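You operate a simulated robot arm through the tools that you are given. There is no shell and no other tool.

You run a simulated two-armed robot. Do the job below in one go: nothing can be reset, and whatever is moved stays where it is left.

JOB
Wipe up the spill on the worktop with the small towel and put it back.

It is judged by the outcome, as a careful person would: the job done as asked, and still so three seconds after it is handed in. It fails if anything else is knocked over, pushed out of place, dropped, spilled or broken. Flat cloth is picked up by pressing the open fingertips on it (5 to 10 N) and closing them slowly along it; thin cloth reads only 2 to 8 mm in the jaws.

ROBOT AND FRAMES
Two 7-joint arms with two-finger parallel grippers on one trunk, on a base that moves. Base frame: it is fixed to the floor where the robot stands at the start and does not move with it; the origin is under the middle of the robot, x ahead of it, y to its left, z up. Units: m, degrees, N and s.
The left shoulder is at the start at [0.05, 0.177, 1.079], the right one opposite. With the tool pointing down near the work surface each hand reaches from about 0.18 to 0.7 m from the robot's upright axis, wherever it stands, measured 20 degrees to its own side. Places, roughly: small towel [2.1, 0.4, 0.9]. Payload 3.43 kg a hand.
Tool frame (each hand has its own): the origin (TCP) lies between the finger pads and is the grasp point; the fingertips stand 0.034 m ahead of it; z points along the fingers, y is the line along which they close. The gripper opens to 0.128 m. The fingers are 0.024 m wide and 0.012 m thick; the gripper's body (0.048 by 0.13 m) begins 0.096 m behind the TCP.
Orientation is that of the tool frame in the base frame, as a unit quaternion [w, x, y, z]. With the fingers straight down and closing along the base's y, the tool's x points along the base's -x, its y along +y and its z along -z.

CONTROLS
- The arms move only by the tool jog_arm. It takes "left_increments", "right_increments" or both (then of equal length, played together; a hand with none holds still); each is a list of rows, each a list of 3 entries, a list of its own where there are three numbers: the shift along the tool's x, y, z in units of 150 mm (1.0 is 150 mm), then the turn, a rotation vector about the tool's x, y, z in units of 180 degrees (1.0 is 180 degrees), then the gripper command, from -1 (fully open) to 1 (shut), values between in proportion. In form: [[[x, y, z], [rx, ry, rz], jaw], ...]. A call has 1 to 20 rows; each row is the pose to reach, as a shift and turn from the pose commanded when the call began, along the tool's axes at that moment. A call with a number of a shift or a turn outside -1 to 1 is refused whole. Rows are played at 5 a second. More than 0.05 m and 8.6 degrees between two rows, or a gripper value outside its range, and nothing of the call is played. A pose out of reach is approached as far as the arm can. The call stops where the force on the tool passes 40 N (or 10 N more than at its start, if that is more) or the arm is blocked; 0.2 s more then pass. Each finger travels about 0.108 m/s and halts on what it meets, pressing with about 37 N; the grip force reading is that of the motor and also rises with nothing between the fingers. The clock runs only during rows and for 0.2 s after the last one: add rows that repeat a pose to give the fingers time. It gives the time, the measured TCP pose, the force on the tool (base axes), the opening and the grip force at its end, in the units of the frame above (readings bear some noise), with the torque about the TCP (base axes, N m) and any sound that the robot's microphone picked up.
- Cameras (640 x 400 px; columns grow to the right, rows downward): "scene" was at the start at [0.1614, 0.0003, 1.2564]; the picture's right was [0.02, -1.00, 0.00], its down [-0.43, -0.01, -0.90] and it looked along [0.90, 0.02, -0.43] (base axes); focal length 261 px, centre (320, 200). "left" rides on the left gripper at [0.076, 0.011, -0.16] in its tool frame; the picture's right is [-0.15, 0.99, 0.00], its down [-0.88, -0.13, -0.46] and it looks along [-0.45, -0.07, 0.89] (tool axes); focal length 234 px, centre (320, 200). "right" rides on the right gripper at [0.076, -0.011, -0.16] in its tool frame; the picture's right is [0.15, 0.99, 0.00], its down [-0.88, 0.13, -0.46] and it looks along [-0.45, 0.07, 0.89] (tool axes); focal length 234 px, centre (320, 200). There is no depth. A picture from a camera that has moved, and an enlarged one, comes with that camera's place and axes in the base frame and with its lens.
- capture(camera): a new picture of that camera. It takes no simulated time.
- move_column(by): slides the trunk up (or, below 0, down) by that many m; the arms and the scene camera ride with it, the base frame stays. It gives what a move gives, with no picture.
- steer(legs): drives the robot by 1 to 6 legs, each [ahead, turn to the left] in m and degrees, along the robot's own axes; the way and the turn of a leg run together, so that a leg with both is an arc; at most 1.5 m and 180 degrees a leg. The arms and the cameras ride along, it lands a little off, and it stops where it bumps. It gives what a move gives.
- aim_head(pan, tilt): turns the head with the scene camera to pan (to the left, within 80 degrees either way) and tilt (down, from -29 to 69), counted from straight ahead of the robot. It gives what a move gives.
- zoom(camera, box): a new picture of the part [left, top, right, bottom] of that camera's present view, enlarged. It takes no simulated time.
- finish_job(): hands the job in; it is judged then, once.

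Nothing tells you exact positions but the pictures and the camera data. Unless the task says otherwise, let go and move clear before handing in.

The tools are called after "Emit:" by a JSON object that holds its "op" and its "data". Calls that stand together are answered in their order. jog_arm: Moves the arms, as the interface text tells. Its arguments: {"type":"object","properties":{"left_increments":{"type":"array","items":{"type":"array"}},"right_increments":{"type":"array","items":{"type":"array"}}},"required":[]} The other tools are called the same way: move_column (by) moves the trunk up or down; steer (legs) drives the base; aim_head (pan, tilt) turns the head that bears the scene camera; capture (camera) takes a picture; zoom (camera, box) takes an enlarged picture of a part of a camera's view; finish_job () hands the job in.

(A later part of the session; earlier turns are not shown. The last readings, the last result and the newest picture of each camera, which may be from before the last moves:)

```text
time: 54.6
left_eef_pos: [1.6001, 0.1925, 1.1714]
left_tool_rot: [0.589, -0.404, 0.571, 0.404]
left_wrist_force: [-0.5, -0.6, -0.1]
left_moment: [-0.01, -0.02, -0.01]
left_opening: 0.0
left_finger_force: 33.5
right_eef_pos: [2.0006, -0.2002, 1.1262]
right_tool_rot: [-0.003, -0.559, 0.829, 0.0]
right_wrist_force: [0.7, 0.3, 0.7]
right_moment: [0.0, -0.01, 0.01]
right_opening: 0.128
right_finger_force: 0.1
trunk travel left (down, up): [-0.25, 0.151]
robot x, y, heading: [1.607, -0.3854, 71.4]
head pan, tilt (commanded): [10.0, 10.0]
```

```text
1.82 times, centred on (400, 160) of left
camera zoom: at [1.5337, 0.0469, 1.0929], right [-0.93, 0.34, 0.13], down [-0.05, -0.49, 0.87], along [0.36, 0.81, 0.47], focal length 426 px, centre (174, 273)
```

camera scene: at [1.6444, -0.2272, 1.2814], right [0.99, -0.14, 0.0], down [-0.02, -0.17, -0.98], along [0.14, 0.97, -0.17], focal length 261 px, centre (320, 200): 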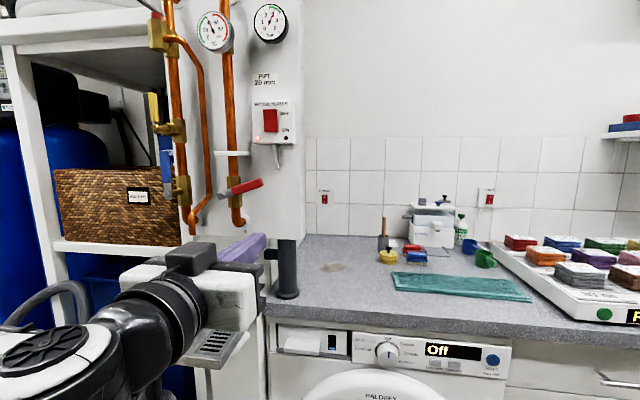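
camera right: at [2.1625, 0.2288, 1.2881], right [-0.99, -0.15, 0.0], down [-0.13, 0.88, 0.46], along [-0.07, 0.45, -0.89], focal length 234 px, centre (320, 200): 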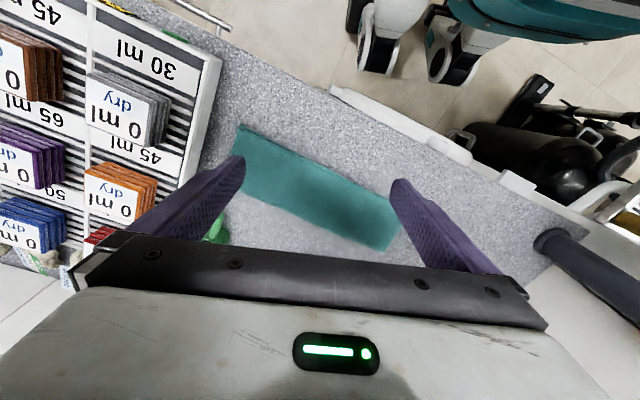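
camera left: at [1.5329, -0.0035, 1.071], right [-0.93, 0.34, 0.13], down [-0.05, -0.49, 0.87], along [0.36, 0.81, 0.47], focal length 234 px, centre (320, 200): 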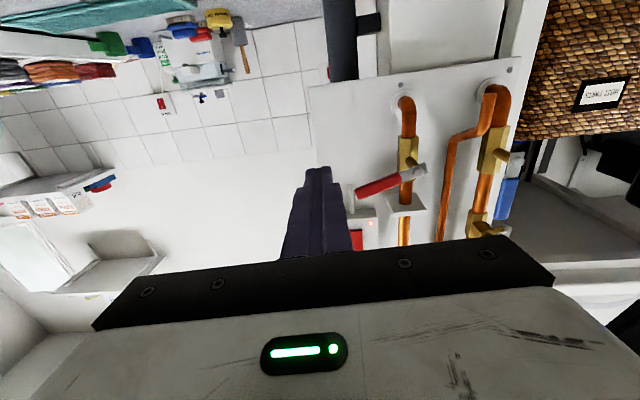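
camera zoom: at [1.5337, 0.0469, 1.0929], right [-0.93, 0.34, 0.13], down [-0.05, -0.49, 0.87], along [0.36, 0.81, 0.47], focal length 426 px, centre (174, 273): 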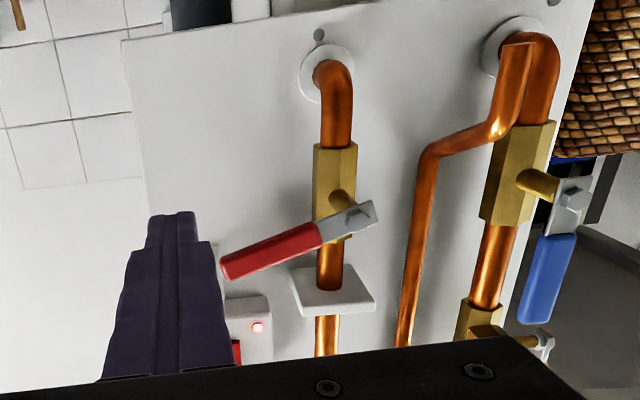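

Triangulation from both cameras agrees: lever pivot near (1.527, 0.305, 1.200) and tip near (1.602, 0.289, 1.228). I'll shift the peg left and advance it so it sits just under the lever.

Emit:
{"op": "jog_arm", "data": {"left_increments": [[[0, 0.15, 0], [0, 0, 0], 1], [[0, 0.3, 0], [0, 0, 0], 1], [[0, 0.3, 0.15], [0, 0, 0], 1], [[0, 0.3, 0.3], [0, 0, 0], 1], [[0, 0.3, 0.447], [0, 0, 0], 1], [[0, 0.3, 0.447], [0, 0, 0], 1]]}}

Emit:
{"op": "zoom", "data": {"camera": "scene", "box": [150, 120, 330, 280]}}

Emit:
{"op": "zoom", "data": {"camera": "left", "box": [200, 50, 520, 270]}}

```text
time: 56.0
left_eef_pos: [1.581, 0.2701, 1.1739]
left_tool_rot: [0.59, -0.403, 0.571, 0.404]
left_wrist_force: [0.2, 0.2, -0.6]
left_moment: [-0.02, -0.02, -0.01]
left_opening: 0.0
left_finger_force: 33.4
right_eef_pos: [2.0009, -0.2001, 1.1276]
right_tool_rot: [-0.003, -0.559, 0.829, -0.002]
right_wrist_force: [-0.9, -0.7, 0.5]
right_moment: [0.0, -0.02, -0.01]
right_opening: 0.128
right_finger_force: 0.1
trunk travel left (down, up): [-0.25, 0.151]
robot x, y, heading: [1.6067, -0.3872, 71.4]
head pan, tilt (commanded): [10.0, 10.0]
```

```text
2.50 times, centred on (240, 200) of scene
camera zoom: at [1.6447, -0.2277, 1.2816], right [0.99, -0.14, 0.0], down [-0.02, -0.17, -0.98], along [0.14, 0.97, -0.17], focal length 653 px, centre (520, 200)
```

zoom: 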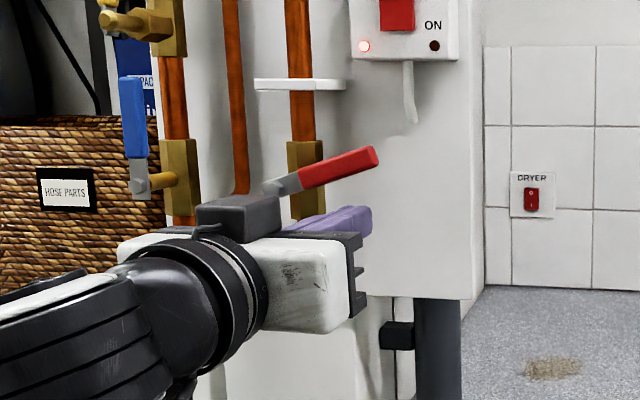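

```text
1.82 times, centred on (360, 160) of left
camera zoom: at [1.5158, 0.1245, 1.0962], right [-0.93, 0.34, 0.13], down [-0.05, -0.49, 0.87], along [0.36, 0.81, 0.47], focal length 426 px, centre (247, 273)
```

zoom: 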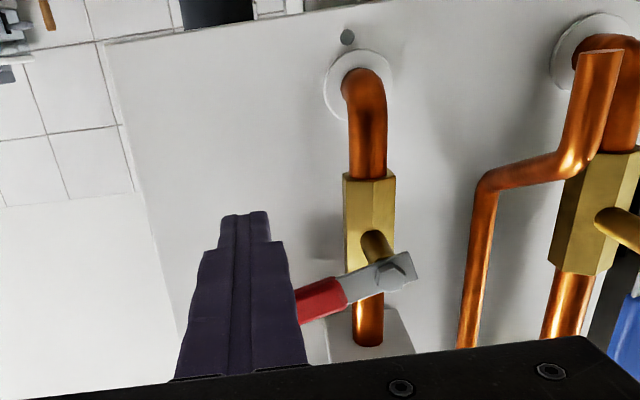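

The peg sits just under the lever, about 2.5 cm below it and overlapping it in depth. I'll lift it along an arc around the pivot, halfway first.

Emit:
{"op": "jog_arm", "data": {"left_increments": [[[-0.085, 0.018, 0], [0, 0, 0], 1], [[-0.169, 0.035, 0], [0, 0, 0], 1], [[-0.22, 0.042, 0], [0, 0, 0], 1], [[-0.27, 0.048, 0], [0, 0, 0], 1], [[-0.32, 0.068, 0], [0, 0, 0], 1], [[-0.364, 0.087, 0], [0, 0, 0], 1], [[-0.364, 0.087, 0], [0, 0, 0], 1]]}}

Emit:
{"op": "zoom", "data": {"camera": "scene", "box": [150, 120, 330, 280]}}

Emit:
{"op": "zoom", "data": {"camera": "left", "box": [200, 50, 520, 270]}}

```text
time: 57.6
left_eef_pos: [1.5686, 0.2733, 1.2271]
left_tool_rot: [0.589, -0.405, 0.57, 0.406]
left_wrist_force: [1.8, 1.1, -2.1]
left_moment: [-0.06, 0.01, -0.05]
left_opening: 0.0
left_finger_force: 32.8
right_eef_pos: [2.0013, -0.1989, 1.1269]
right_tool_rot: [-0.003, -0.559, 0.829, -0.001]
right_wrist_force: [-0.3, 0.5, 0.3]
right_moment: [0.02, -0.02, 0.01]
right_opening: 0.1282
right_finger_force: 0.1
trunk travel left (down, up): [-0.25, 0.151]
robot x, y, heading: [1.6094, -0.388, 71.7]
head pan, tilt (commanded): [10.0, 10.0]
```

```text
2.50 times, centred on (240, 200) of scene
camera zoom: at [1.6449, -0.2273, 1.2815], right [0.99, -0.14, 0.0], down [-0.03, -0.17, -0.98], along [0.14, 0.97, -0.17], focal length 653 px, centre (520, 200)
```

zoom: 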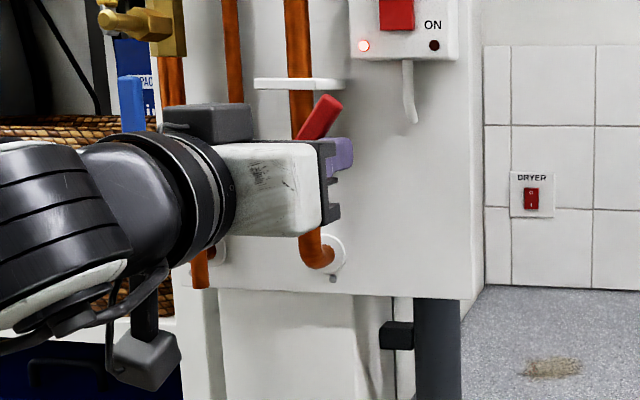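

```text
1.82 times, centred on (360, 160) of left
camera zoom: at [1.503, 0.1274, 1.1496], right [-0.93, 0.34, 0.13], down [-0.05, -0.49, 0.87], along [0.36, 0.8, 0.47], focal length 426 px, centre (247, 273)
```

zoom: 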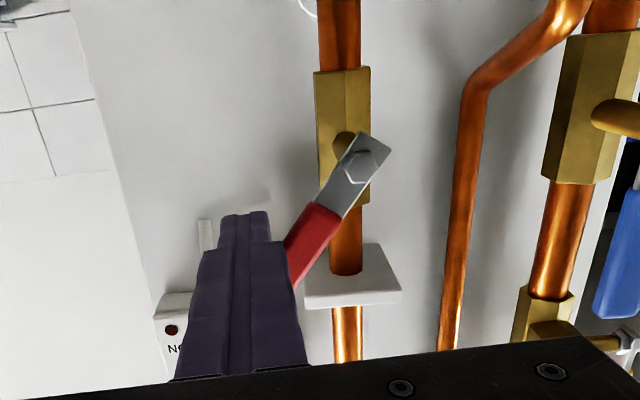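

The lever follows smoothly with only about 2 N and stands at roughly 55 degrees. I'll continue the arc until it's nearly upright, then compare it with the blue one.

Emit:
{"op": "jog_arm", "data": {"left_increments": [[[-0.04, 0.032, 0], [0, 0, 0], 1], [[-0.081, 0.063, 0], [0, 0, 0], 1], [[-0.115, 0.103, 0], [0, 0, 0], 1], [[-0.143, 0.143, 0], [0, 0, 0], 1], [[-0.16, 0.175, 0], [0, 0, 0], 1], [[-0.16, 0.175, 0], [0, 0, 0], 1]]}}

Emit:
{"op": "zoom", "data": {"camera": "scene", "box": [150, 120, 330, 280]}}

Emit:
{"op": "zoom", "data": {"camera": "left", "box": [200, 50, 520, 270]}}

```text
time: 59.0
left_eef_pos: [1.5435, 0.2816, 1.2524]
left_tool_rot: [0.589, -0.404, 0.571, 0.405]
left_wrist_force: [0.6, -0.4, -1.4]
left_moment: [-0.02, 0.04, -0.01]
left_opening: 0.0
left_finger_force: 33.1
right_eef_pos: [2.0016, -0.1992, 1.1264]
right_tool_rot: [-0.004, -0.559, 0.829, -0.001]
right_wrist_force: [0.3, -0.5, 0.1]
right_moment: [-0.01, -0.01, -0.05]
right_opening: 0.128
right_finger_force: 0.1
trunk travel left (down, up): [-0.25, 0.151]
robot x, y, heading: [1.6135, -0.3865, 71.6]
head pan, tilt (commanded): [10.0, 10.0]
```

```text
2.50 times, centred on (240, 200) of scene
camera zoom: at [1.6449, -0.2275, 1.2816], right [0.99, -0.14, 0.0], down [-0.03, -0.17, -0.98], along [0.14, 0.97, -0.17], focal length 653 px, centre (520, 200)
```

zoom: 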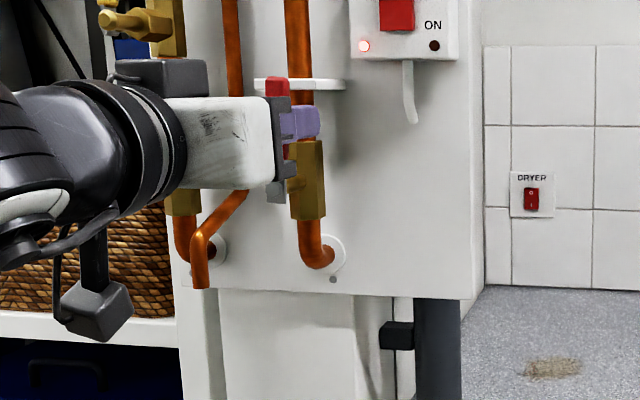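

```text
1.82 times, centred on (360, 160) of left
camera zoom: at [1.478, 0.1359, 1.1743], right [-0.93, 0.34, 0.13], down [-0.05, -0.49, 0.87], along [0.36, 0.81, 0.47], focal length 426 px, centre (247, 273)
```

zoom: 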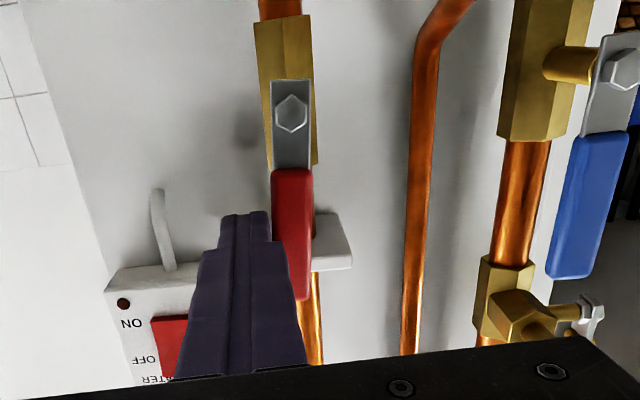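

The lever is almost upright; from the perspective lines it still leans about 4–5 degrees to the right. I'll nudge it a few more millimetres.

Emit:
{"op": "jog_arm", "data": {"left_increments": [[[-0.006, 0.018, 0], [0, 0, 0], 1], [[-0.01, 0.036, 0], [0, 0, 0], 1], [[-0.01, 0.036, 0], [0, 0, 0], 1]]}}

Emit:
{"op": "zoom", "data": {"camera": "left", "box": [200, 50, 520, 270]}}

Emit:
{"op": "zoom", "data": {"camera": "scene", "box": [190, 120, 290, 220]}}

```text
time: 59.8
left_eef_pos: [1.5385, 0.2832, 1.2547]
left_tool_rot: [0.589, -0.404, 0.571, 0.405]
left_wrist_force: [3.1, -2.7, -0.7]
left_moment: [-0.04, 0.06, -0.05]
left_opening: 0.0
left_finger_force: 32.7
right_eef_pos: [2.0016, -0.1992, 1.1264]
right_tool_rot: [-0.003, -0.559, 0.829, -0.001]
right_wrist_force: [0.7, -0.1, -0.7]
right_moment: [0.0, -0.04, 0.01]
right_opening: 0.1281
right_finger_force: 0.0
trunk travel left (down, up): [-0.25, 0.151]
robot x, y, heading: [1.6143, -0.3859, 71.6]
head pan, tilt (commanded): [10.0, 10.0]
```

```text
1.82 times, centred on (360, 160) of left
camera zoom: at [1.4728, 0.1377, 1.1759], right [-0.93, 0.34, 0.13], down [-0.05, -0.49, 0.87], along [0.36, 0.81, 0.47], focal length 426 px, centre (247, 273)
```

zoom: 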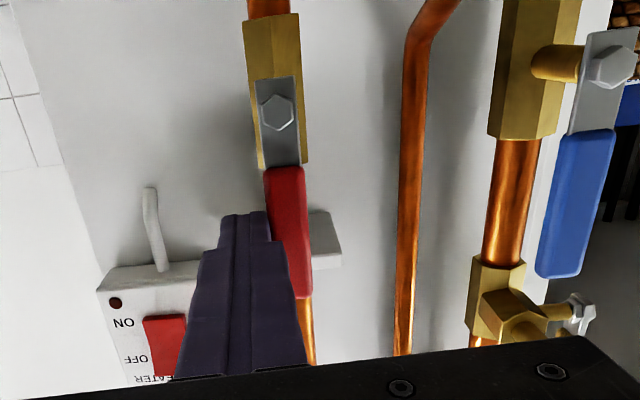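

```text
4.00 times, centred on (240, 170) of scene
camera zoom: at [1.6452, -0.2279, 1.2816], right [0.99, -0.14, 0.0], down [-0.03, -0.17, -0.98], along [0.14, 0.97, -0.17], focal length 1044 px, centre (640, 320)
```

zoom: 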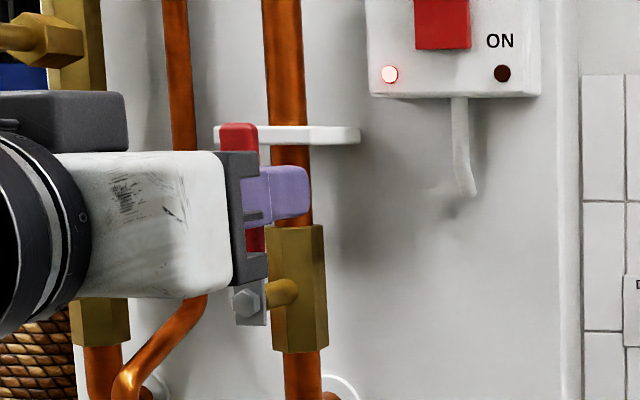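

The red lever now runs parallel to its pipe and to the blue lever. I'll ease the peg off to the right and pull it straight back.

Emit:
{"op": "jog_arm", "data": {"left_increments": [[[0, -0.07, 0], [0, 0, 0], 1], [[0, -0.13, 0], [0, 0, 0], 1], [[0, -0.13, -0.2], [0, 0, 0], 1], [[0, -0.13, -0.45], [0, 0, 0], 1], [[0, -0.13, -0.7], [0, 0, 0], 1], [[0, -0.13, -0.7], [0, 0, 0], 1]]}}

Emit:
{"op": "zoom", "data": {"camera": "left", "box": [200, 30, 520, 250]}}

Emit:
{"op": "zoom", "data": {"camera": "scene", "box": [150, 90, 310, 250]}}

```text
time: 61.2
left_eef_pos: [1.5199, 0.1803, 1.252]
left_tool_rot: [0.588, -0.405, 0.571, 0.405]
left_wrist_force: [0.4, -0.2, 0.7]
left_moment: [-0.01, 0.02, -0.01]
left_opening: 0.0001
left_finger_force: 33.0
right_eef_pos: [2.0014, -0.1991, 1.1267]
right_tool_rot: [-0.002, -0.559, 0.829, -0.001]
right_wrist_force: [-0.2, 0.8, 0.1]
right_moment: [0.0, 0.01, -0.02]
right_opening: 0.1281
right_finger_force: 0.0
trunk travel left (down, up): [-0.25, 0.151]
robot x, y, heading: [1.6089, -0.3883, 71.7]
head pan, tilt (commanded): [10.0, 10.0]
```

```text
1.82 times, centred on (360, 140) of left
camera zoom: at [1.4558, 0.0343, 1.1735], right [-0.93, 0.34, 0.13], down [-0.05, -0.49, 0.87], along [0.36, 0.81, 0.47], focal length 426 px, centre (247, 309)
```

zoom: 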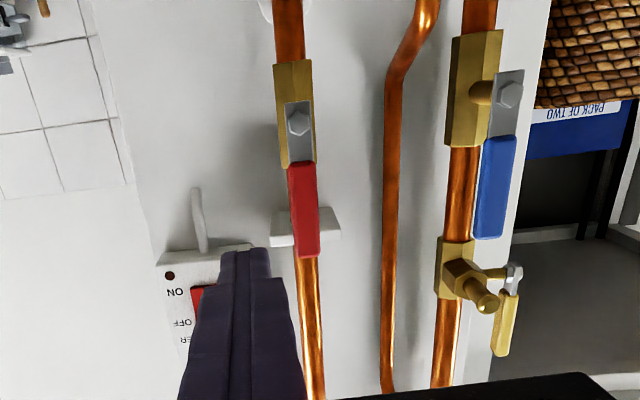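

```text
2.50 times, centred on (230, 170) of scene
camera zoom: at [1.6448, -0.2276, 1.2815], right [0.99, -0.14, 0.0], down [-0.03, -0.17, -0.98], along [0.14, 0.97, -0.17], focal length 653 px, centre (545, 275)
```

zoom: 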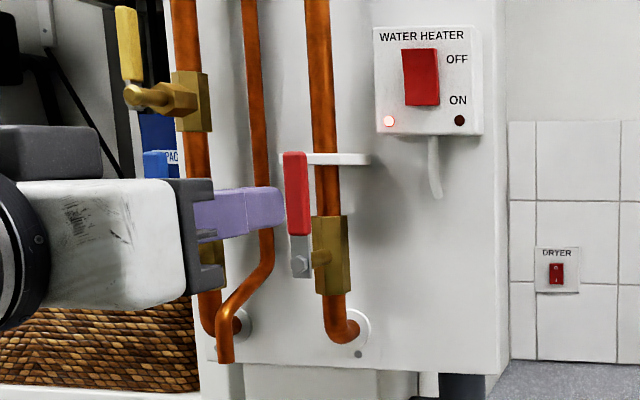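

The red lever is upright again, parallel to its pipe. Next I'll fold the left arm back to a tucked, tool-down pose so I can use the right arm on the towel, well away from the pipes.

Emit:
{"op": "jog_arm", "data": {"left_increments": [[[0.075, 0.017, -0.083], [0, 0.0417, 0], 1], [[0.15, 0.033, -0.167], [0, 0.0833, 0], 1], [[0.225, 0.05, -0.25], [0, 0.125, 0], 1], [[0.3, 0.067, -0.333], [0, 0.1667, 0], 1], [[0.375, 0.083, -0.417], [0, 0.2083, 0], 1], [[0.45, 0.1, -0.5], [0, 0.25, 0], 1], [[0.525, 0.117, -0.583], [0, 0.2917, 0], 1], [[0.6, 0.133, -0.667], [0, 0.3333, 0], 1], [[0.675, 0.15, -0.75], [0, 0.375, 0], 1], [[0.75, 0.167, -0.833], [0, 0.4167, 0], 1], [[0.825, 0.183, -0.917], [0, 0.4583, 0], 1], [[0.9, 0.2, -1.0], [0, 0.5, 0], 1], [[0.9, 0.2, -1.0], [0, 0.5, 0], 1]]}}

Emit:
{"op": "aim_head", "data": {"pan": 45, "tilt": 30}}

Emit:
{"op": "capture", "data": {"camera": "scene"}}

```text
time: 64.0
left_eef_pos: [1.441, 0.0503, 1.1127]
left_tool_rot: [0.012, -0.572, 0.82, 0.001]
left_wrist_force: [-1.1, 0.3, 0.1]
left_moment: [0.0, 0.01, 0.0]
left_opening: 0.0002
left_finger_force: 32.8
right_eef_pos: [2.0022, -0.1993, 1.1271]
right_tool_rot: [-0.002, -0.559, 0.829, -0.002]
right_wrist_force: [0.2, -0.2, -0.1]
right_moment: [0.01, 0.0, 0.01]
right_opening: 0.1282
right_finger_force: 0.1
trunk travel left (down, up): [-0.25, 0.151]
robot x, y, heading: [1.6115, -0.3856, 71.8]
head pan, tilt (commanded): [10.0, 10.0]
```

```text
time: 65.0
left_eef_pos: [1.4415, 0.0505, 1.1134]
left_tool_rot: [0.013, -0.573, 0.82, 0.0]
left_wrist_force: [0.0, -0.5, -0.3]
left_moment: [-0.02, -0.01, -0.02]
left_opening: 0.0002
left_finger_force: 33.3
right_eef_pos: [2.0008, -0.2007, 1.1268]
right_tool_rot: [-0.003, -0.558, 0.83, 0.0]
right_wrist_force: [0.6, 0.0, 0.6]
right_moment: [-0.03, 0.0, 0.01]
right_opening: 0.128
right_finger_force: 0.1
trunk travel left (down, up): [-0.25, 0.151]
robot x, y, heading: [1.6074, -0.3858, 71.8]
head pan, tilt (commanded): [45.0, 30.0]
```

```text
taken
camera scene: at [1.5907, -0.2389, 1.2492], right [0.89, 0.45, 0.0], down [0.22, -0.45, -0.87], along [-0.39, 0.77, -0.5], focal length 261 px, centre (320, 200)
```

scene: 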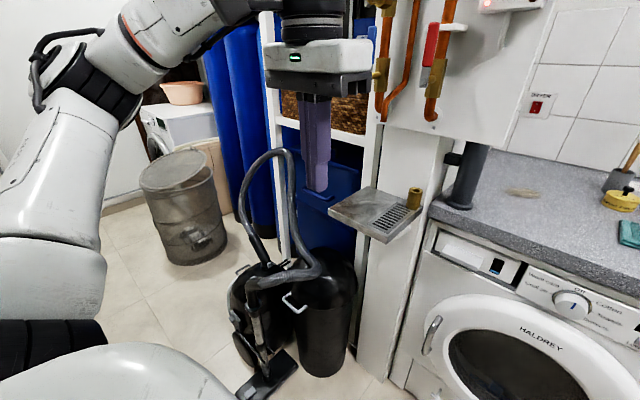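

The left hand is tool-down at about 0.36 m ahead. I'll pull it back closer to the body, then drive to the working spot for the right arm, about (1.89, 0.0) facing roughly 118 degrees.

Emit:
{"op": "jog_arm", "data": {"left_increments": [[[0.23, 0, 0], [0, 0, 0], 1], [[0.46, 0, 0], [0, 0, 0], 1], [[0.7, 0, 0], [0, 0, 0], 1], [[0.93, 0, 0], [0, 0, 0], 1], [[0.93, 0, 0], [0, 0, 0], 1]]}}

Emit:
{"op": "capture", "data": {"camera": "scene"}}

```text
time: 66.2
left_eef_pos: [1.3924, -0.0806, 1.1084]
left_tool_rot: [0.013, -0.572, 0.82, 0.0]
left_wrist_force: [-0.1, -1.1, -0.2]
left_moment: [0.02, -0.01, 0.01]
left_opening: 0.0
left_finger_force: 32.8
right_eef_pos: [1.9999, -0.1996, 1.1254]
right_tool_rot: [-0.002, -0.559, 0.829, -0.001]
right_wrist_force: [0.3, 0.6, 0.7]
right_moment: [0.0, 0.0, -0.01]
right_opening: 0.1279
right_finger_force: 0.1
trunk travel left (down, up): [-0.25, 0.151]
robot x, y, heading: [1.6063, -0.3867, 71.7]
head pan, tilt (commanded): [45.0, 30.0]
```

```text
taken
camera scene: at [1.5907, -0.2388, 1.2492], right [0.89, 0.45, 0.0], down [0.22, -0.45, -0.87], along [-0.39, 0.77, -0.5], focal length 261 px, centre (320, 200)
```

scene: 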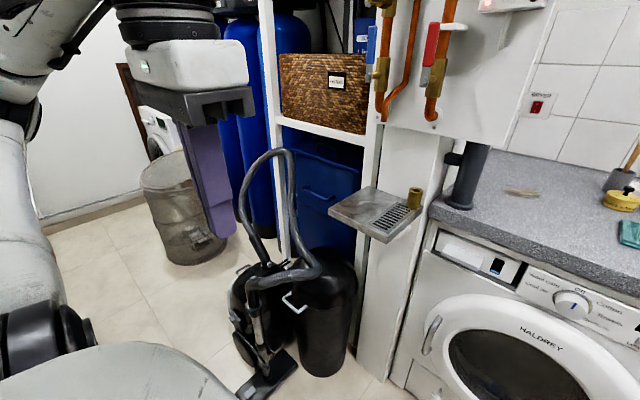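

The left arm is tucked. I'll go around through the middle of the corridor and approach the worktop already turned to about 118 degrees, which keeps the left arm away from the pipes.

Emit:
{"op": "steer", "data": {"legs": [[0, -68], [0.472, 0], [0, 114]]}}

Emit:
{"op": "aim_head", "data": {"pan": 0, "tilt": 30}}

Emit:
{"op": "capture", "data": {"camera": "scene"}}

```text
time: 76.7
left_eef_pos: [1.7002, -0.2938, 1.1091]
left_tool_rot: [-0.011, 0.849, -0.528, -0.005]
left_wrist_force: [0.6, 0.2, 1.0]
left_moment: [-0.03, 0.0, -0.02]
left_opening: 0.0
left_finger_force: 33.0
right_eef_pos: [2.2047, 0.0638, 1.1265]
right_tool_rot: [0.003, 0.841, -0.54, 0.002]
right_wrist_force: [-0.5, 0.1, 0.3]
right_moment: [0.04, 0.01, 0.01]
right_opening: 0.1279
right_finger_force: 0.1
trunk travel left (down, up): [-0.25, 0.151]
robot x, y, heading: [2.0708, -0.3472, 118.4]
head pan, tilt (commanded): [45.0, 30.0]
```

```text
time: 77.8
left_eef_pos: [1.701, -0.2939, 1.1102]
left_tool_rot: [-0.011, 0.85, -0.527, -0.005]
left_wrist_force: [0.0, 0.1, -0.7]
left_moment: [0.01, 0.03, 0.03]
left_opening: 0.0
left_finger_force: 33.0
right_eef_pos: [2.2033, 0.0648, 1.127]
right_tool_rot: [0.003, 0.842, -0.54, 0.003]
right_wrist_force: [0.3, 0.8, -0.1]
right_moment: [-0.04, 0.0, -0.02]
right_opening: 0.1279
right_finger_force: 0.0
trunk travel left (down, up): [-0.25, 0.151]
robot x, y, heading: [2.0736, -0.3473, 118.3]
head pan, tilt (commanded): [0.0, 30.0]
```

```text
taken
camera scene: at [1.9931, -0.2071, 1.2492], right [0.88, 0.47, 0.0], down [0.24, -0.44, -0.87], along [-0.41, 0.76, -0.5], focal length 261 px, centre (320, 200)
```

scene: 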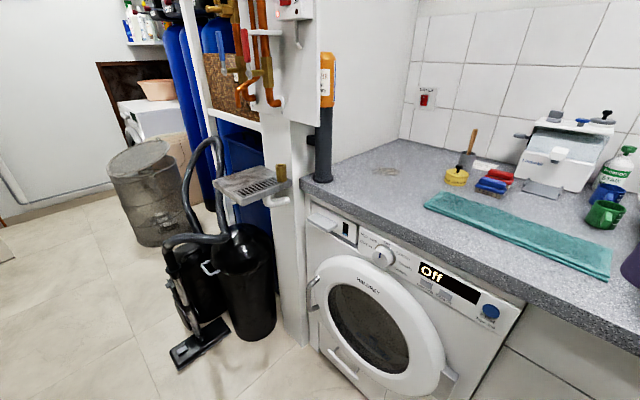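

I have a clear view of the whole worktop now. I'll zoom in on the spill and the towel to measure them precisely.

Emit:
{"op": "zoom", "data": {"camera": "scene", "box": [330, 130, 490, 230]}}

Emit:
{"op": "zoom", "data": {"camera": "scene", "box": [410, 160, 630, 300]}}

Emit:
{"op": "zoom", "data": {"camera": "scene", "box": [230, 0, 350, 200]}}

```text
4.00 times, centred on (410, 180) of scene
camera zoom: at [1.9931, -0.2071, 1.2492], right [0.88, 0.47, 0.0], down [0.24, -0.44, -0.87], along [-0.41, 0.76, -0.5], focal length 1044 px, centre (-40, 280)
```

zoom: 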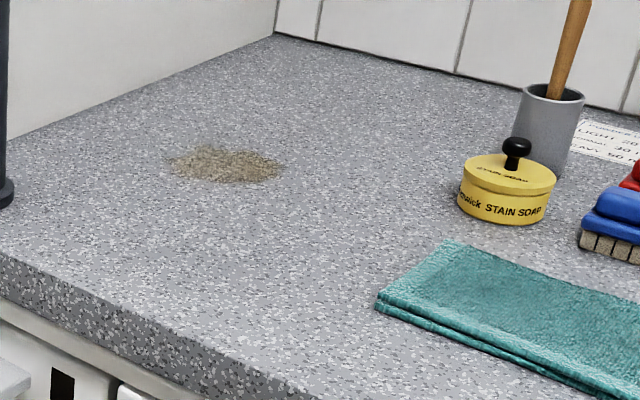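

```text
2.86 times, centred on (520, 230) of scene
camera zoom: at [1.9931, -0.2071, 1.2492], right [0.88, 0.47, 0.0], down [0.24, -0.44, -0.87], along [-0.41, 0.76, -0.5], focal length 746 px, centre (-251, 114)
```

zoom: 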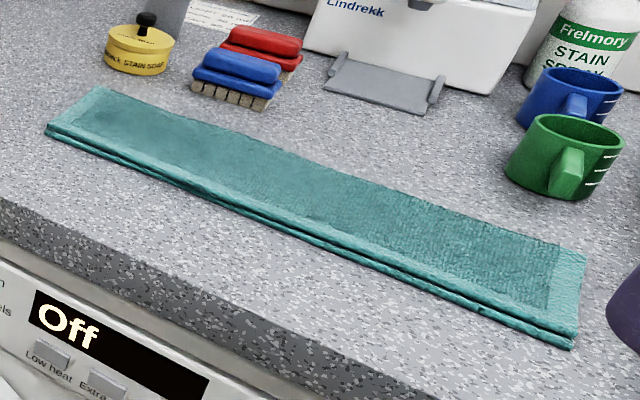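

```text
2.00 times, centred on (290, 100) of scene
camera zoom: at [1.9931, -0.2071, 1.2492], right [0.88, 0.47, 0.0], down [0.24, -0.44, -0.87], along [-0.41, 0.76, -0.5], focal length 522 px, centre (380, 400)
```

zoom: 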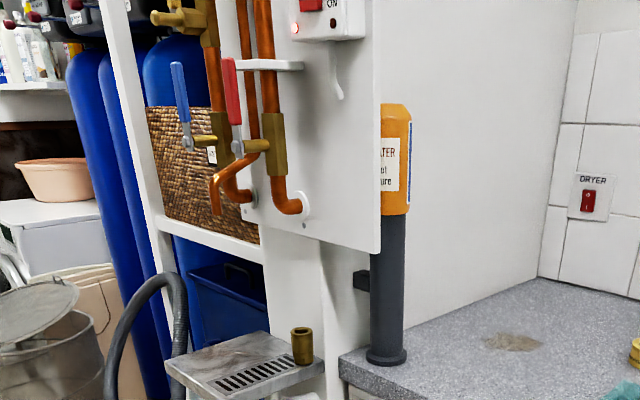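

The spill spans roughly s 8 by 6 cm around (1.81, 0.597), and the folded towel is about 34 by 10 cm centred near (2.13, 0.41). I'll now drive straight in 0.37 m at this heading.

Emit:
{"op": "steer", "data": {"legs": [[0.37, 0]]}}

Emit:
{"op": "aim_head", "data": {"pan": -15, "tilt": 45}}

Emit:
{"op": "capture", "data": {"camera": "scene"}}

Emit:
{"op": "capture", "data": {"camera": "right"}}

Emit:
{"op": "capture", "data": {"camera": "left"}}

```text
time: 80.2
left_eef_pos: [1.5287, 0.0277, 1.1097]
left_tool_rot: [-0.012, 0.85, -0.527, -0.005]
left_wrist_force: [-0.7, -0.8, 0.1]
left_moment: [-0.05, -0.01, -0.01]
left_opening: 0.0
left_finger_force: 33.2
right_eef_pos: [2.0301, 0.3854, 1.1277]
right_tool_rot: [0.003, 0.841, -0.54, 0.003]
right_wrist_force: [-0.1, 0.8, 1.0]
right_moment: [-0.05, 0.03, -0.03]
right_opening: 0.1281
right_finger_force: 0.1
trunk travel left (down, up): [-0.25, 0.151]
robot x, y, heading: [1.8929, -0.0284, 118.5]
head pan, tilt (commanded): [0.0, 30.0]
```

```text
time: 80.9
left_eef_pos: [1.5282, 0.0273, 1.111]
left_tool_rot: [-0.011, 0.85, -0.527, -0.006]
left_wrist_force: [-0.7, 0.1, -0.8]
left_moment: [0.03, 0.01, -0.01]
left_opening: 0.0
left_finger_force: 33.2
right_eef_pos: [2.0315, 0.3855, 1.126]
right_tool_rot: [0.001, 0.841, -0.54, 0.002]
right_wrist_force: [-0.5, 0.3, -0.1]
right_moment: [0.01, -0.02, 0.01]
right_opening: 0.1277
right_finger_force: 0.1
trunk travel left (down, up): [-0.25, 0.151]
robot x, y, heading: [1.8965, -0.0232, 118.5]
head pan, tilt (commanded): [-15.0, 45.0]
```

```text
taken
camera scene: at [1.8443, 0.1135, 1.2266], right [0.97, 0.23, 0.0], down [0.16, -0.69, -0.71], along [-0.16, 0.69, -0.71], focal length 261 px, centre (320, 200)
```

scene: 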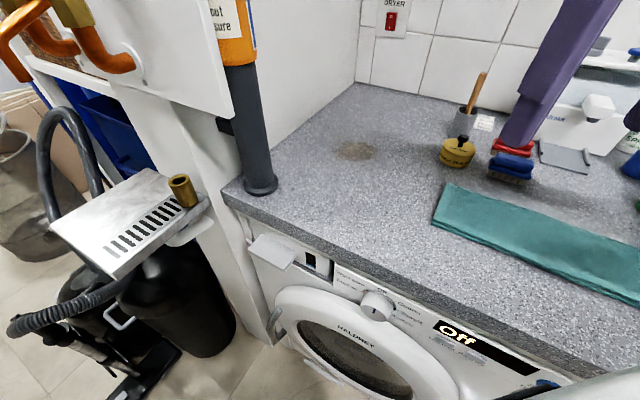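

```text
taken
camera right: at [2.0734, 0.3226, 1.2866], right [-0.84, -0.54, 0.0], down [-0.49, 0.75, 0.45], along [-0.25, 0.38, -0.89], focal length 234 px, centre (320, 200)
```

right: 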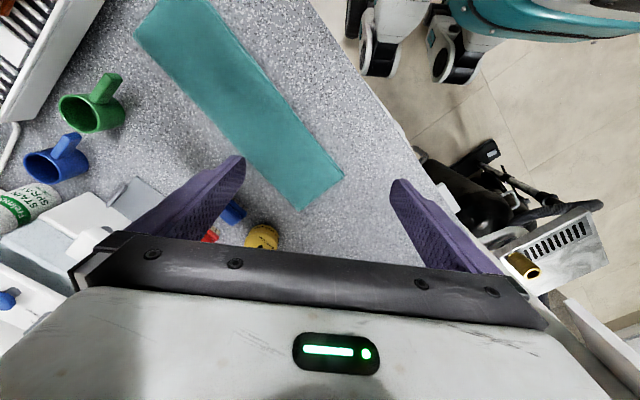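

```text
taken
camera left: at [1.5499, -0.0506, 1.2681], right [-0.95, -0.31, -0.01], down [-0.28, 0.83, 0.48], along [-0.14, 0.46, -0.88], focal length 234 px, centre (320, 200)
```

left: 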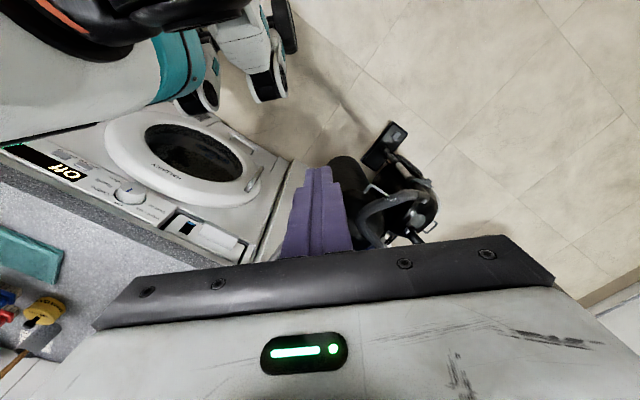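

No bump this time, and everything is in place; the right hand is at (2.03, 0.386, 1.126) near the towel. I'll turn the right gripper so its fingers close along the towel's length and come down to hover above the towel's left part.

Emit:
{"op": "jog_arm", "data": {"right_increments": [[[-0.06, -0.03, 0.1], [0, 0, 0.038], -0.5], [[-0.12, -0.06, 0.2], [0, 0, 0.076], 0.06], [[-0.18, -0.09, 0.3], [0, 0, 0.114], 0.06], [[-0.24, -0.12, 0.4], [0, 0, 0.152], 0.06], [[-0.3, -0.155, 0.5], [0, 0, 0.19], 0.06], [[-0.367, -0.189, 0.6], [0, 0, 0.228], 0.06], [[-0.367, -0.189, 0.7], [0, 0, 0.228], 0.06], [[-0.367, -0.189, 0.7], [0, 0, 0.228], 0.06]]}}

Emit:
{"op": "capture", "data": {"camera": "right"}}

Emit:
{"op": "capture", "data": {"camera": "scene"}}

```text
time: 82.7
left_eef_pos: [1.5279, 0.0278, 1.1104]
left_tool_rot: [-0.012, 0.849, -0.527, -0.005]
left_wrist_force: [-0.5, 0.1, -0.1]
left_moment: [0.02, -0.02, 0.02]
left_opening: 0.0
left_finger_force: 32.9
right_eef_pos: [2.0334, 0.4468, 1.021]
right_tool_rot: [-0.002, -0.598, 0.802, -0.002]
right_wrist_force: [0.6, -0.1, -1.2]
right_moment: [-0.02, -0.02, -0.01]
right_opening: 0.0604
right_finger_force: 0.1
trunk travel left (down, up): [-0.25, 0.151]
robot x, y, heading: [1.8981, -0.0265, 118.5]
head pan, tilt (commanded): [-15.0, 45.0]
```

```text
taken
camera right: at [2.0235, 0.3722, 1.181], right [-0.99, 0.14, 0.0], down [0.13, 0.88, 0.45], along [0.06, 0.45, -0.89], focal length 234 px, centre (320, 200)
```

right: 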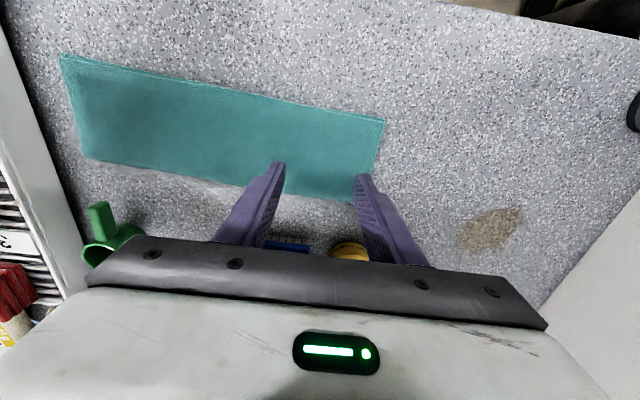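

```text
taken
camera scene: at [1.8444, 0.1134, 1.2266], right [0.97, 0.23, 0.0], down [0.16, -0.69, -0.71], along [-0.16, 0.69, -0.71], focal length 261 px, centre (320, 200)
```

scene: 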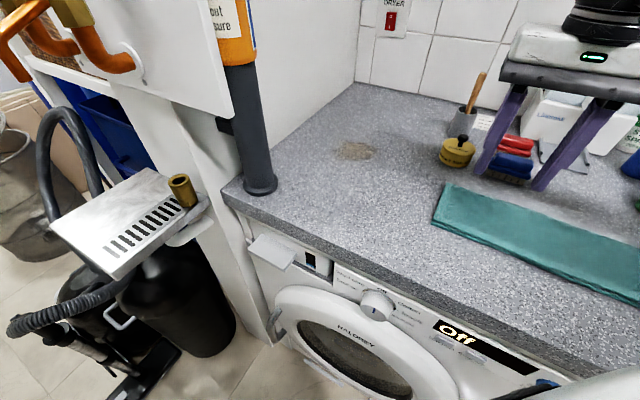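

The fingers straddle the target point on the towel, about 6 cm from its left end. I'll descend most of the way, then feel for contact in small steps.

Emit:
{"op": "jog_arm", "data": {"right_increments": [[[0, 0, 0.15], [0, 0, 0], 0.06], [[0, 0, 0.3], [0, 0, 0], 0.06], [[0, 0, 0.4], [0, 0, 0], 0.06], [[0, 0, 0.43], [0, 0, 0], 0.06], [[0, 0, 0.46], [0, 0, 0], 0.06]]}}

Emit:
{"op": "capture", "data": {"camera": "right"}}

```text
time: 83.9
left_eef_pos: [1.5282, 0.0276, 1.1093]
left_tool_rot: [-0.011, 0.85, -0.527, -0.006]
left_wrist_force: [-0.4, 0.5, 0.4]
left_moment: [-0.02, -0.01, -0.02]
left_opening: 0.0002
left_finger_force: 32.7
right_eef_pos: [2.0334, 0.4469, 0.9525]
right_tool_rot: [-0.001, -0.599, 0.8, -0.002]
right_wrist_force: [-0.5, 0.7, 0.5]
right_moment: [0.01, 0.01, 0.03]
right_opening: 0.0599
right_finger_force: 0.1
trunk travel left (down, up): [-0.25, 0.151]
robot x, y, heading: [1.8983, -0.0232, 118.2]
head pan, tilt (commanded): [-15.0, 45.0]
```

```text
taken
camera right: at [2.0242, 0.3725, 1.1124], right [-0.99, 0.14, 0.0], down [0.12, 0.88, 0.45], along [0.06, 0.45, -0.89], focal length 234 px, centre (320, 200)
```

right: 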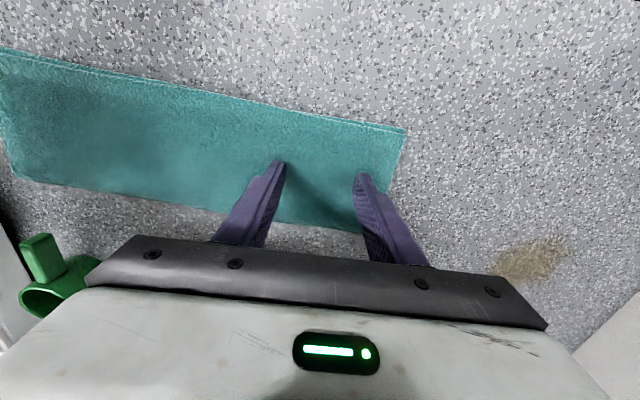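

No contact yet with the tips at about z = 0.918. I'll go on down in small steps.

Emit:
{"op": "jog_arm", "data": {"right_increments": [[[0, 0, 0.02], [0, 0, 0], 0.06], [[0, 0, 0.04], [0, 0, 0], 0.06], [[0, 0, 0.04], [0, 0, 0], 0.06]]}}

```text
time: 84.7
left_eef_pos: [1.5267, 0.0277, 1.1094]
left_tool_rot: [-0.011, 0.85, -0.527, -0.005]
left_wrist_force: [-0.3, -0.1, -0.3]
left_moment: [0.04, -0.01, 0.02]
left_opening: 0.0001
left_finger_force: 33.0
right_eef_pos: [2.0346, 0.4467, 0.9459]
right_tool_rot: [-0.001, -0.598, 0.801, -0.002]
right_wrist_force: [1.0, 0.0, -0.3]
right_moment: [0.01, -0.01, 0.01]
right_opening: 0.0602
right_finger_force: 0.1
trunk travel left (down, up): [-0.25, 0.151]
robot x, y, heading: [1.8966, -0.0255, 118.5]
head pan, tilt (commanded): [-15.0, 45.0]
```

Emit:
{"op": "jog_arm", "data": {"right_increments": [[[0, 0, 0.015], [0, 0, 0], 0.06], [[0, 0, 0.03], [0, 0, 0], 0.06], [[0, 0, 0.03], [0, 0, 0], 0.06]]}}

```text
time: 85.5
left_eef_pos: [1.5272, 0.0273, 1.1093]
left_tool_rot: [-0.011, 0.849, -0.527, -0.005]
left_wrist_force: [-0.3, -0.1, 0.0]
left_moment: [-0.01, 0.03, 0.0]
left_opening: 0.0
left_finger_force: 32.5
right_eef_pos: [2.0337, 0.4466, 0.9422]
right_tool_rot: [-0.002, -0.598, 0.801, -0.002]
right_wrist_force: [-0.1, 0.9, 2.9]
right_moment: [0.01, 0.01, 0.03]
right_opening: 0.0601
right_finger_force: 0.1
trunk travel left (down, up): [-0.25, 0.151]
robot x, y, heading: [1.8979, -0.0254, 118.2]
head pan, tilt (commanded): [-15.0, 45.0]
```

First contact: about 3 N with the tips near z = 0.908. I'll press a little more to reach 5–10 N.

Emit:
{"op": "jog_arm", "data": {"right_increments": [[[0, 0, 0.01], [0, 0, 0], 0.06], [[0, 0, 0.015], [0, 0, 0], 0.06], [[0, 0, 0.015], [0, 0, 0], 0.06]]}}

```text
time: 86.3
left_eef_pos: [1.5271, 0.0267, 1.1089]
left_tool_rot: [-0.013, 0.85, -0.526, -0.005]
left_wrist_force: [0.7, -0.4, 0.3]
left_moment: [0.02, 0.0, -0.01]
left_opening: 0.0
left_finger_force: 32.9
right_eef_pos: [2.0353, 0.4449, 0.9395]
right_tool_rot: [-0.001, -0.599, 0.801, -0.002]
right_wrist_force: [-0.3, 1.4, 8.4]
right_moment: [0.01, 0.01, -0.03]
right_opening: 0.0598
right_finger_force: 0.1
trunk travel left (down, up): [-0.25, 0.151]
robot x, y, heading: [1.8987, -0.0251, 118.1]
head pan, tilt (commanded): [-15.0, 45.0]
```

I'm pressing at about 8 N, in the right range. Now I'll close the fingers slowly along the cloth.

Emit:
{"op": "jog_arm", "data": {"right_increments": [[[0, 0, 0], [0, 0, 0], 0.12], [[0, 0, 0], [0, 0, 0], 0.18], [[0, 0, 0], [0, 0, 0], 0.24], [[0, 0, 0], [0, 0, 0], 0.3], [[0, 0, 0], [0, 0, 0], 0.36], [[0, 0, 0], [0, 0, 0], 0.42], [[0, 0, 0], [0, 0, 0], 0.48], [[0, 0, 0], [0, 0, 0], 0.54], [[0, 0, 0], [0, 0, 0], 0.6], [[0, 0, 0], [0, 0, 0], 0.66], [[0, 0, 0], [0, 0, 0], 0.72], [[0, 0, 0], [0, 0, 0], 0.78], [[0, 0, 0], [0, 0, 0], 0.84], [[0, 0, 0], [0, 0, 0], 0.9], [[0, 0, 0], [0, 0, 0], 0.95], [[0, 0, 0], [0, 0, 0], 1], [[0, 0, 0], [0, 0, 0], 1], [[0, 0, 0], [0, 0, 0], 1]]}}

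Emit:
{"op": "capture", "data": {"camera": "right"}}

Emit:
{"op": "zoom", "data": {"camera": "scene", "box": [380, 100, 640, 320]}}

```text
time: 90.1
left_eef_pos: [1.5272, 0.0267, 1.109]
left_tool_rot: [-0.013, 0.85, -0.527, -0.006]
left_wrist_force: [0.2, -0.1, 0.4]
left_moment: [0.0, 0.0, 0.03]
left_opening: 0.0
left_finger_force: 32.3
right_eef_pos: [2.0355, 0.4464, 0.9412]
right_tool_rot: [-0.002, -0.599, 0.801, -0.002]
right_wrist_force: [-0.3, 0.2, 9.1]
right_moment: [0.01, 0.01, 0.05]
right_opening: 0.0081
right_finger_force: 36.8
trunk travel left (down, up): [-0.25, 0.151]
robot x, y, heading: [1.895, -0.0249, 118.4]
head pan, tilt (commanded): [-15.0, 45.0]
```

```text
taken
camera right: at [2.0242, 0.3711, 1.0999], right [-0.99, 0.14, 0.0], down [0.12, 0.88, 0.45], along [0.06, 0.45, -0.89], focal length 234 px, centre (320, 200)
```

right: 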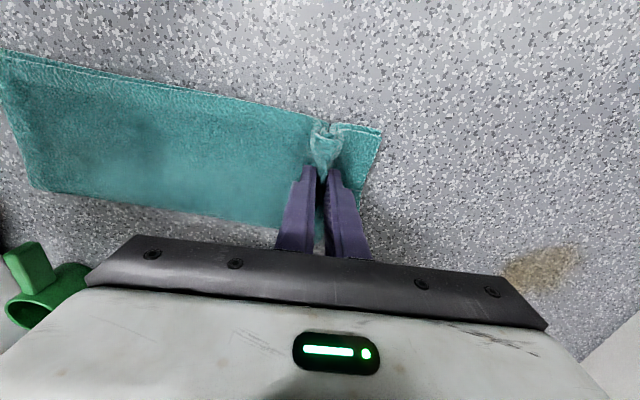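

```text
1.82 times, centred on (510, 210) of scene
camera zoom: at [1.8442, 0.1128, 1.2267], right [0.97, 0.23, 0.0], down [0.16, -0.69, -0.71], along [-0.16, 0.69, -0.71], focal length 475 px, centre (-26, 182)
```

zoom: 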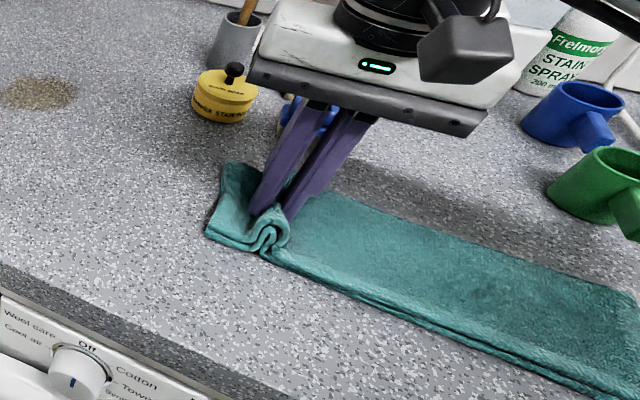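

The cloth is pinched, with both layers bunched between the fingers and 8 mm in the jaws. I'll lift a few centimetres to check the hold.

Emit:
{"op": "jog_arm", "data": {"right_increments": [[[0, 0, -0.07], [0, 0, 0], 1], [[0, 0, -0.14], [0, 0, 0], 1], [[0, 0, -0.2], [0, 0, 0], 1], [[0, 0, -0.2], [0, 0, 0], 1]]}}

Emit:
{"op": "capture", "data": {"camera": "right"}}

Emit:
{"op": "zoom", "data": {"camera": "scene", "box": [380, 100, 640, 320]}}

```text
time: 91.1
left_eef_pos: [1.5278, 0.0272, 1.1086]
left_tool_rot: [-0.012, 0.849, -0.527, -0.005]
left_wrist_force: [-0.6, 0.1, 1.0]
left_moment: [-0.03, -0.01, 0.0]
left_opening: 0.0001
left_finger_force: 33.2
right_eef_pos: [2.034, 0.4473, 0.9692]
right_tool_rot: [-0.002, -0.599, 0.801, -0.003]
right_wrist_force: [1.2, -0.2, -0.3]
right_moment: [0.01, 0.05, 0.06]
right_opening: 0.0081
right_finger_force: 37.3
trunk travel left (down, up): [-0.25, 0.151]
robot x, y, heading: [1.8952, -0.0223, 118.3]
head pan, tilt (commanded): [-15.0, 45.0]
```

```text
taken
camera right: at [2.0246, 0.3725, 1.1296], right [-0.99, 0.14, 0.0], down [0.12, 0.88, 0.45], along [0.06, 0.45, -0.89], focal length 234 px, centre (320, 200)
```

right: 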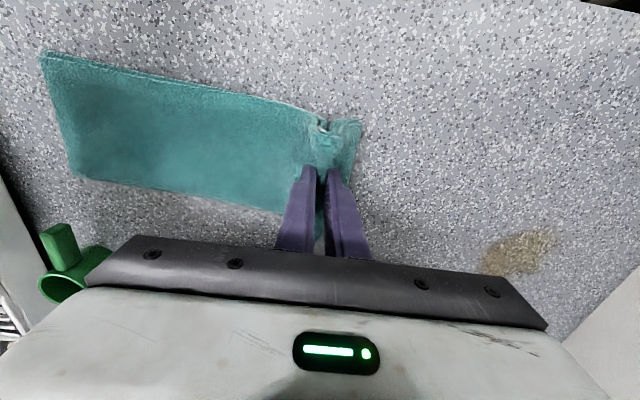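

```text
1.82 times, centred on (510, 210) of scene
camera zoom: at [1.8444, 0.1135, 1.2266], right [0.97, 0.23, 0.0], down [0.16, -0.69, -0.71], along [-0.16, 0.69, -0.71], focal length 475 px, centre (-26, 182)
```

zoom: 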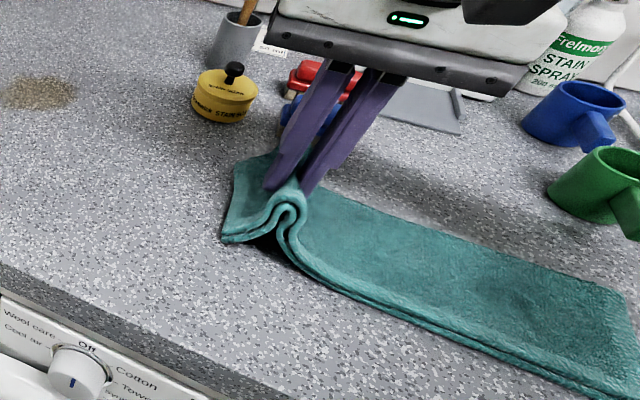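

The towel holds well as one folded slab. I'll raise it a bit more and carry it toward the spill, letting the rest trail behind.

Emit:
{"op": "jog_arm", "data": {"right_increments": [[[0, 0, -0.12], [0, 0, 0], 1], [[0, 0, -0.25], [0, 0, 0], 1], [[-0.04, 0.14, -0.3], [0, 0, 0], 1], [[-0.085, 0.28, -0.3], [0, 0, 0], 1], [[-0.13, 0.42, -0.3], [0, 0, 0], 1], [[-0.17, 0.56, -0.3], [0, 0, 0], 1], [[-0.21, 0.7, -0.3], [0, 0, 0], 1], [[-0.255, 0.85, -0.3], [0, 0, 0], 1], [[-0.3, 1.0, -0.3], [0, 0, 0], 1], [[-0.3, 1.0, -0.3], [0, 0, 0], 1]]}}

Emit:
{"op": "capture", "data": {"camera": "right"}}

Emit:
{"op": "capture", "data": {"camera": "scene"}}

```text
time: 93.3
left_eef_pos: [1.5281, 0.028, 1.1091]
left_tool_rot: [-0.012, 0.85, -0.527, -0.005]
left_wrist_force: [0.5, -0.2, 0.3]
left_moment: [-0.01, 0.01, -0.01]
left_opening: 0.0001
left_finger_force: 32.8
right_eef_pos: [1.9044, 0.5326, 1.0158]
right_tool_rot: [-0.002, -0.599, 0.801, -0.002]
right_wrist_force: [0.5, 0.6, 0.2]
right_moment: [-0.01, 0.04, 0.05]
right_opening: 0.0082
right_finger_force: 36.9
trunk travel left (down, up): [-0.25, 0.151]
robot x, y, heading: [1.8959, -0.0266, 118.1]
head pan, tilt (commanded): [-15.0, 45.0]
```

```text
taken
camera right: at [1.8933, 0.4576, 1.1752], right [-0.99, 0.14, 0.0], down [0.12, 0.88, 0.45], along [0.06, 0.45, -0.89], focal length 234 px, centre (320, 200)
```

right: 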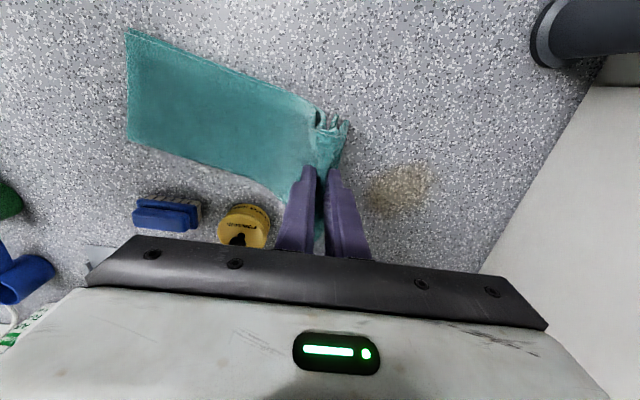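

```text
taken
camera scene: at [1.8445, 0.1135, 1.2266], right [0.97, 0.23, 0.0], down [0.16, -0.69, -0.71], along [-0.16, 0.69, -0.71], focal length 261 px, centre (320, 200)
```

scene: 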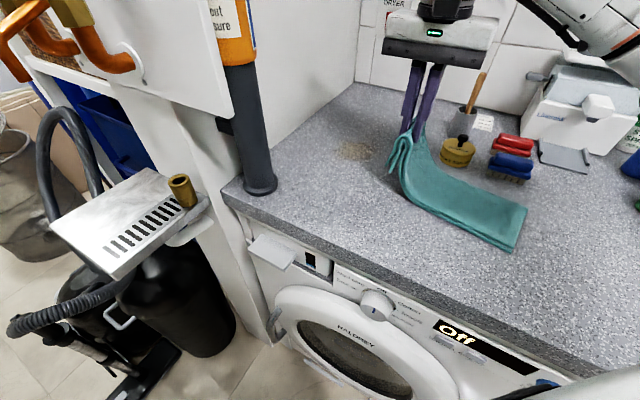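

The towel trails nicely, clear of the yellow tin and brushes. I'll carry it on to just left of the spill's centre, then lower it while easing right so the loose flap lies flat.

Emit:
{"op": "jog_arm", "data": {"right_increments": [[[-0.03, 0.13, 0], [0, 0, 0], 1], [[-0.06, 0.26, 0], [0, 0, 0], 1], [[-0.09, 0.39, 0], [0, 0, 0], 1], [[-0.12, 0.52, 0], [0, 0, 0], 1], [[-0.15, 0.65, 0], [0, 0, 0], 1], [[-0.18, 0.78, 0], [0, 0, 0], 1], [[-0.2, 0.9, 0], [0, 0, 0], 1], [[-0.2, 0.87, 0.1], [0, 0, 0], 1], [[-0.2, 0.82, 0.2], [0, 0, 0], 1], [[-0.2, 0.76, 0.3], [0, 0, 0], 1], [[-0.2, 0.7, 0.38], [0, 0, 0], 1], [[-0.2, 0.7, 0.38], [0, 0, 0], 1]]}}

Emit:
{"op": "capture", "data": {"camera": "right"}}

Emit:
{"op": "capture", "data": {"camera": "scene"}}

```text
time: 95.9
left_eef_pos: [1.5278, 0.0276, 1.1097]
left_tool_rot: [-0.012, 0.85, -0.527, -0.005]
left_wrist_force: [-0.3, -0.1, 0.9]
left_moment: [0.0, -0.03, 0.03]
left_opening: 0.0
left_finger_force: 32.9
right_eef_pos: [1.8104, 0.589, 0.9577]
right_tool_rot: [-0.002, -0.599, 0.8, -0.003]
right_wrist_force: [-0.7, 0.1, 1.1]
right_moment: [0.03, 0.02, 0.02]
right_opening: 0.0083
right_finger_force: 36.9
trunk travel left (down, up): [-0.25, 0.151]
robot x, y, heading: [1.8969, -0.0258, 118.3]
head pan, tilt (commanded): [-15.0, 45.0]
```

```text
taken
camera right: at [1.8008, 0.5155, 1.117], right [-0.99, 0.14, 0.0], down [0.12, 0.88, 0.45], along [0.06, 0.45, -0.89], focal length 234 px, centre (320, 200)
```

right: 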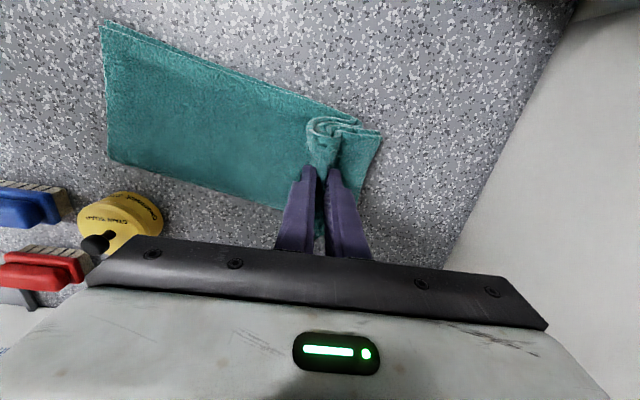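

```text
taken
camera scene: at [1.8443, 0.1134, 1.2266], right [0.97, 0.23, 0.0], down [0.16, -0.69, -0.71], along [-0.16, 0.69, -0.71], focal length 261 px, centre (320, 200)
```

scene: 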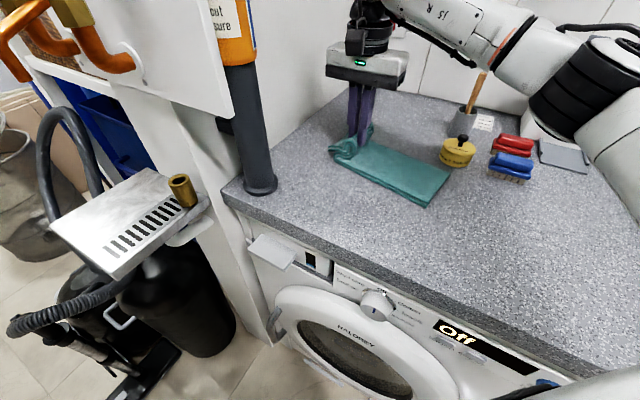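

The towel now lies over the spill with the flap laid out to the left. I'll lower until I feel 6–10 N of pressure.

Emit:
{"op": "jog_arm", "data": {"right_increments": [[[0, 0, 0.03], [0, 0, 0], 1], [[0, 0, 0.06], [0, 0, 0], 1], [[0, 0, 0.075], [0, 0, 0], 1], [[0, 0, 0.075], [0, 0, 0], 1]]}}

```text
time: 96.9
left_eef_pos: [1.5292, 0.0256, 1.1096]
left_tool_rot: [-0.013, 0.85, -0.527, -0.005]
left_wrist_force: [0.3, -0.3, -0.9]
left_moment: [-0.03, -0.02, -0.02]
left_opening: 0.0
left_finger_force: 33.3
right_eef_pos: [1.8111, 0.5889, 0.9493]
right_tool_rot: [-0.002, -0.598, 0.801, 0.0]
right_wrist_force: [1.9, 3.8, 17.0]
right_moment: [0.17, 0.07, 0.01]
right_opening: 0.008
right_finger_force: 36.6
trunk travel left (down, up): [-0.25, 0.151]
robot x, y, heading: [1.8972, -0.0227, 118.4]
head pan, tilt (commanded): [-15.0, 45.0]
```

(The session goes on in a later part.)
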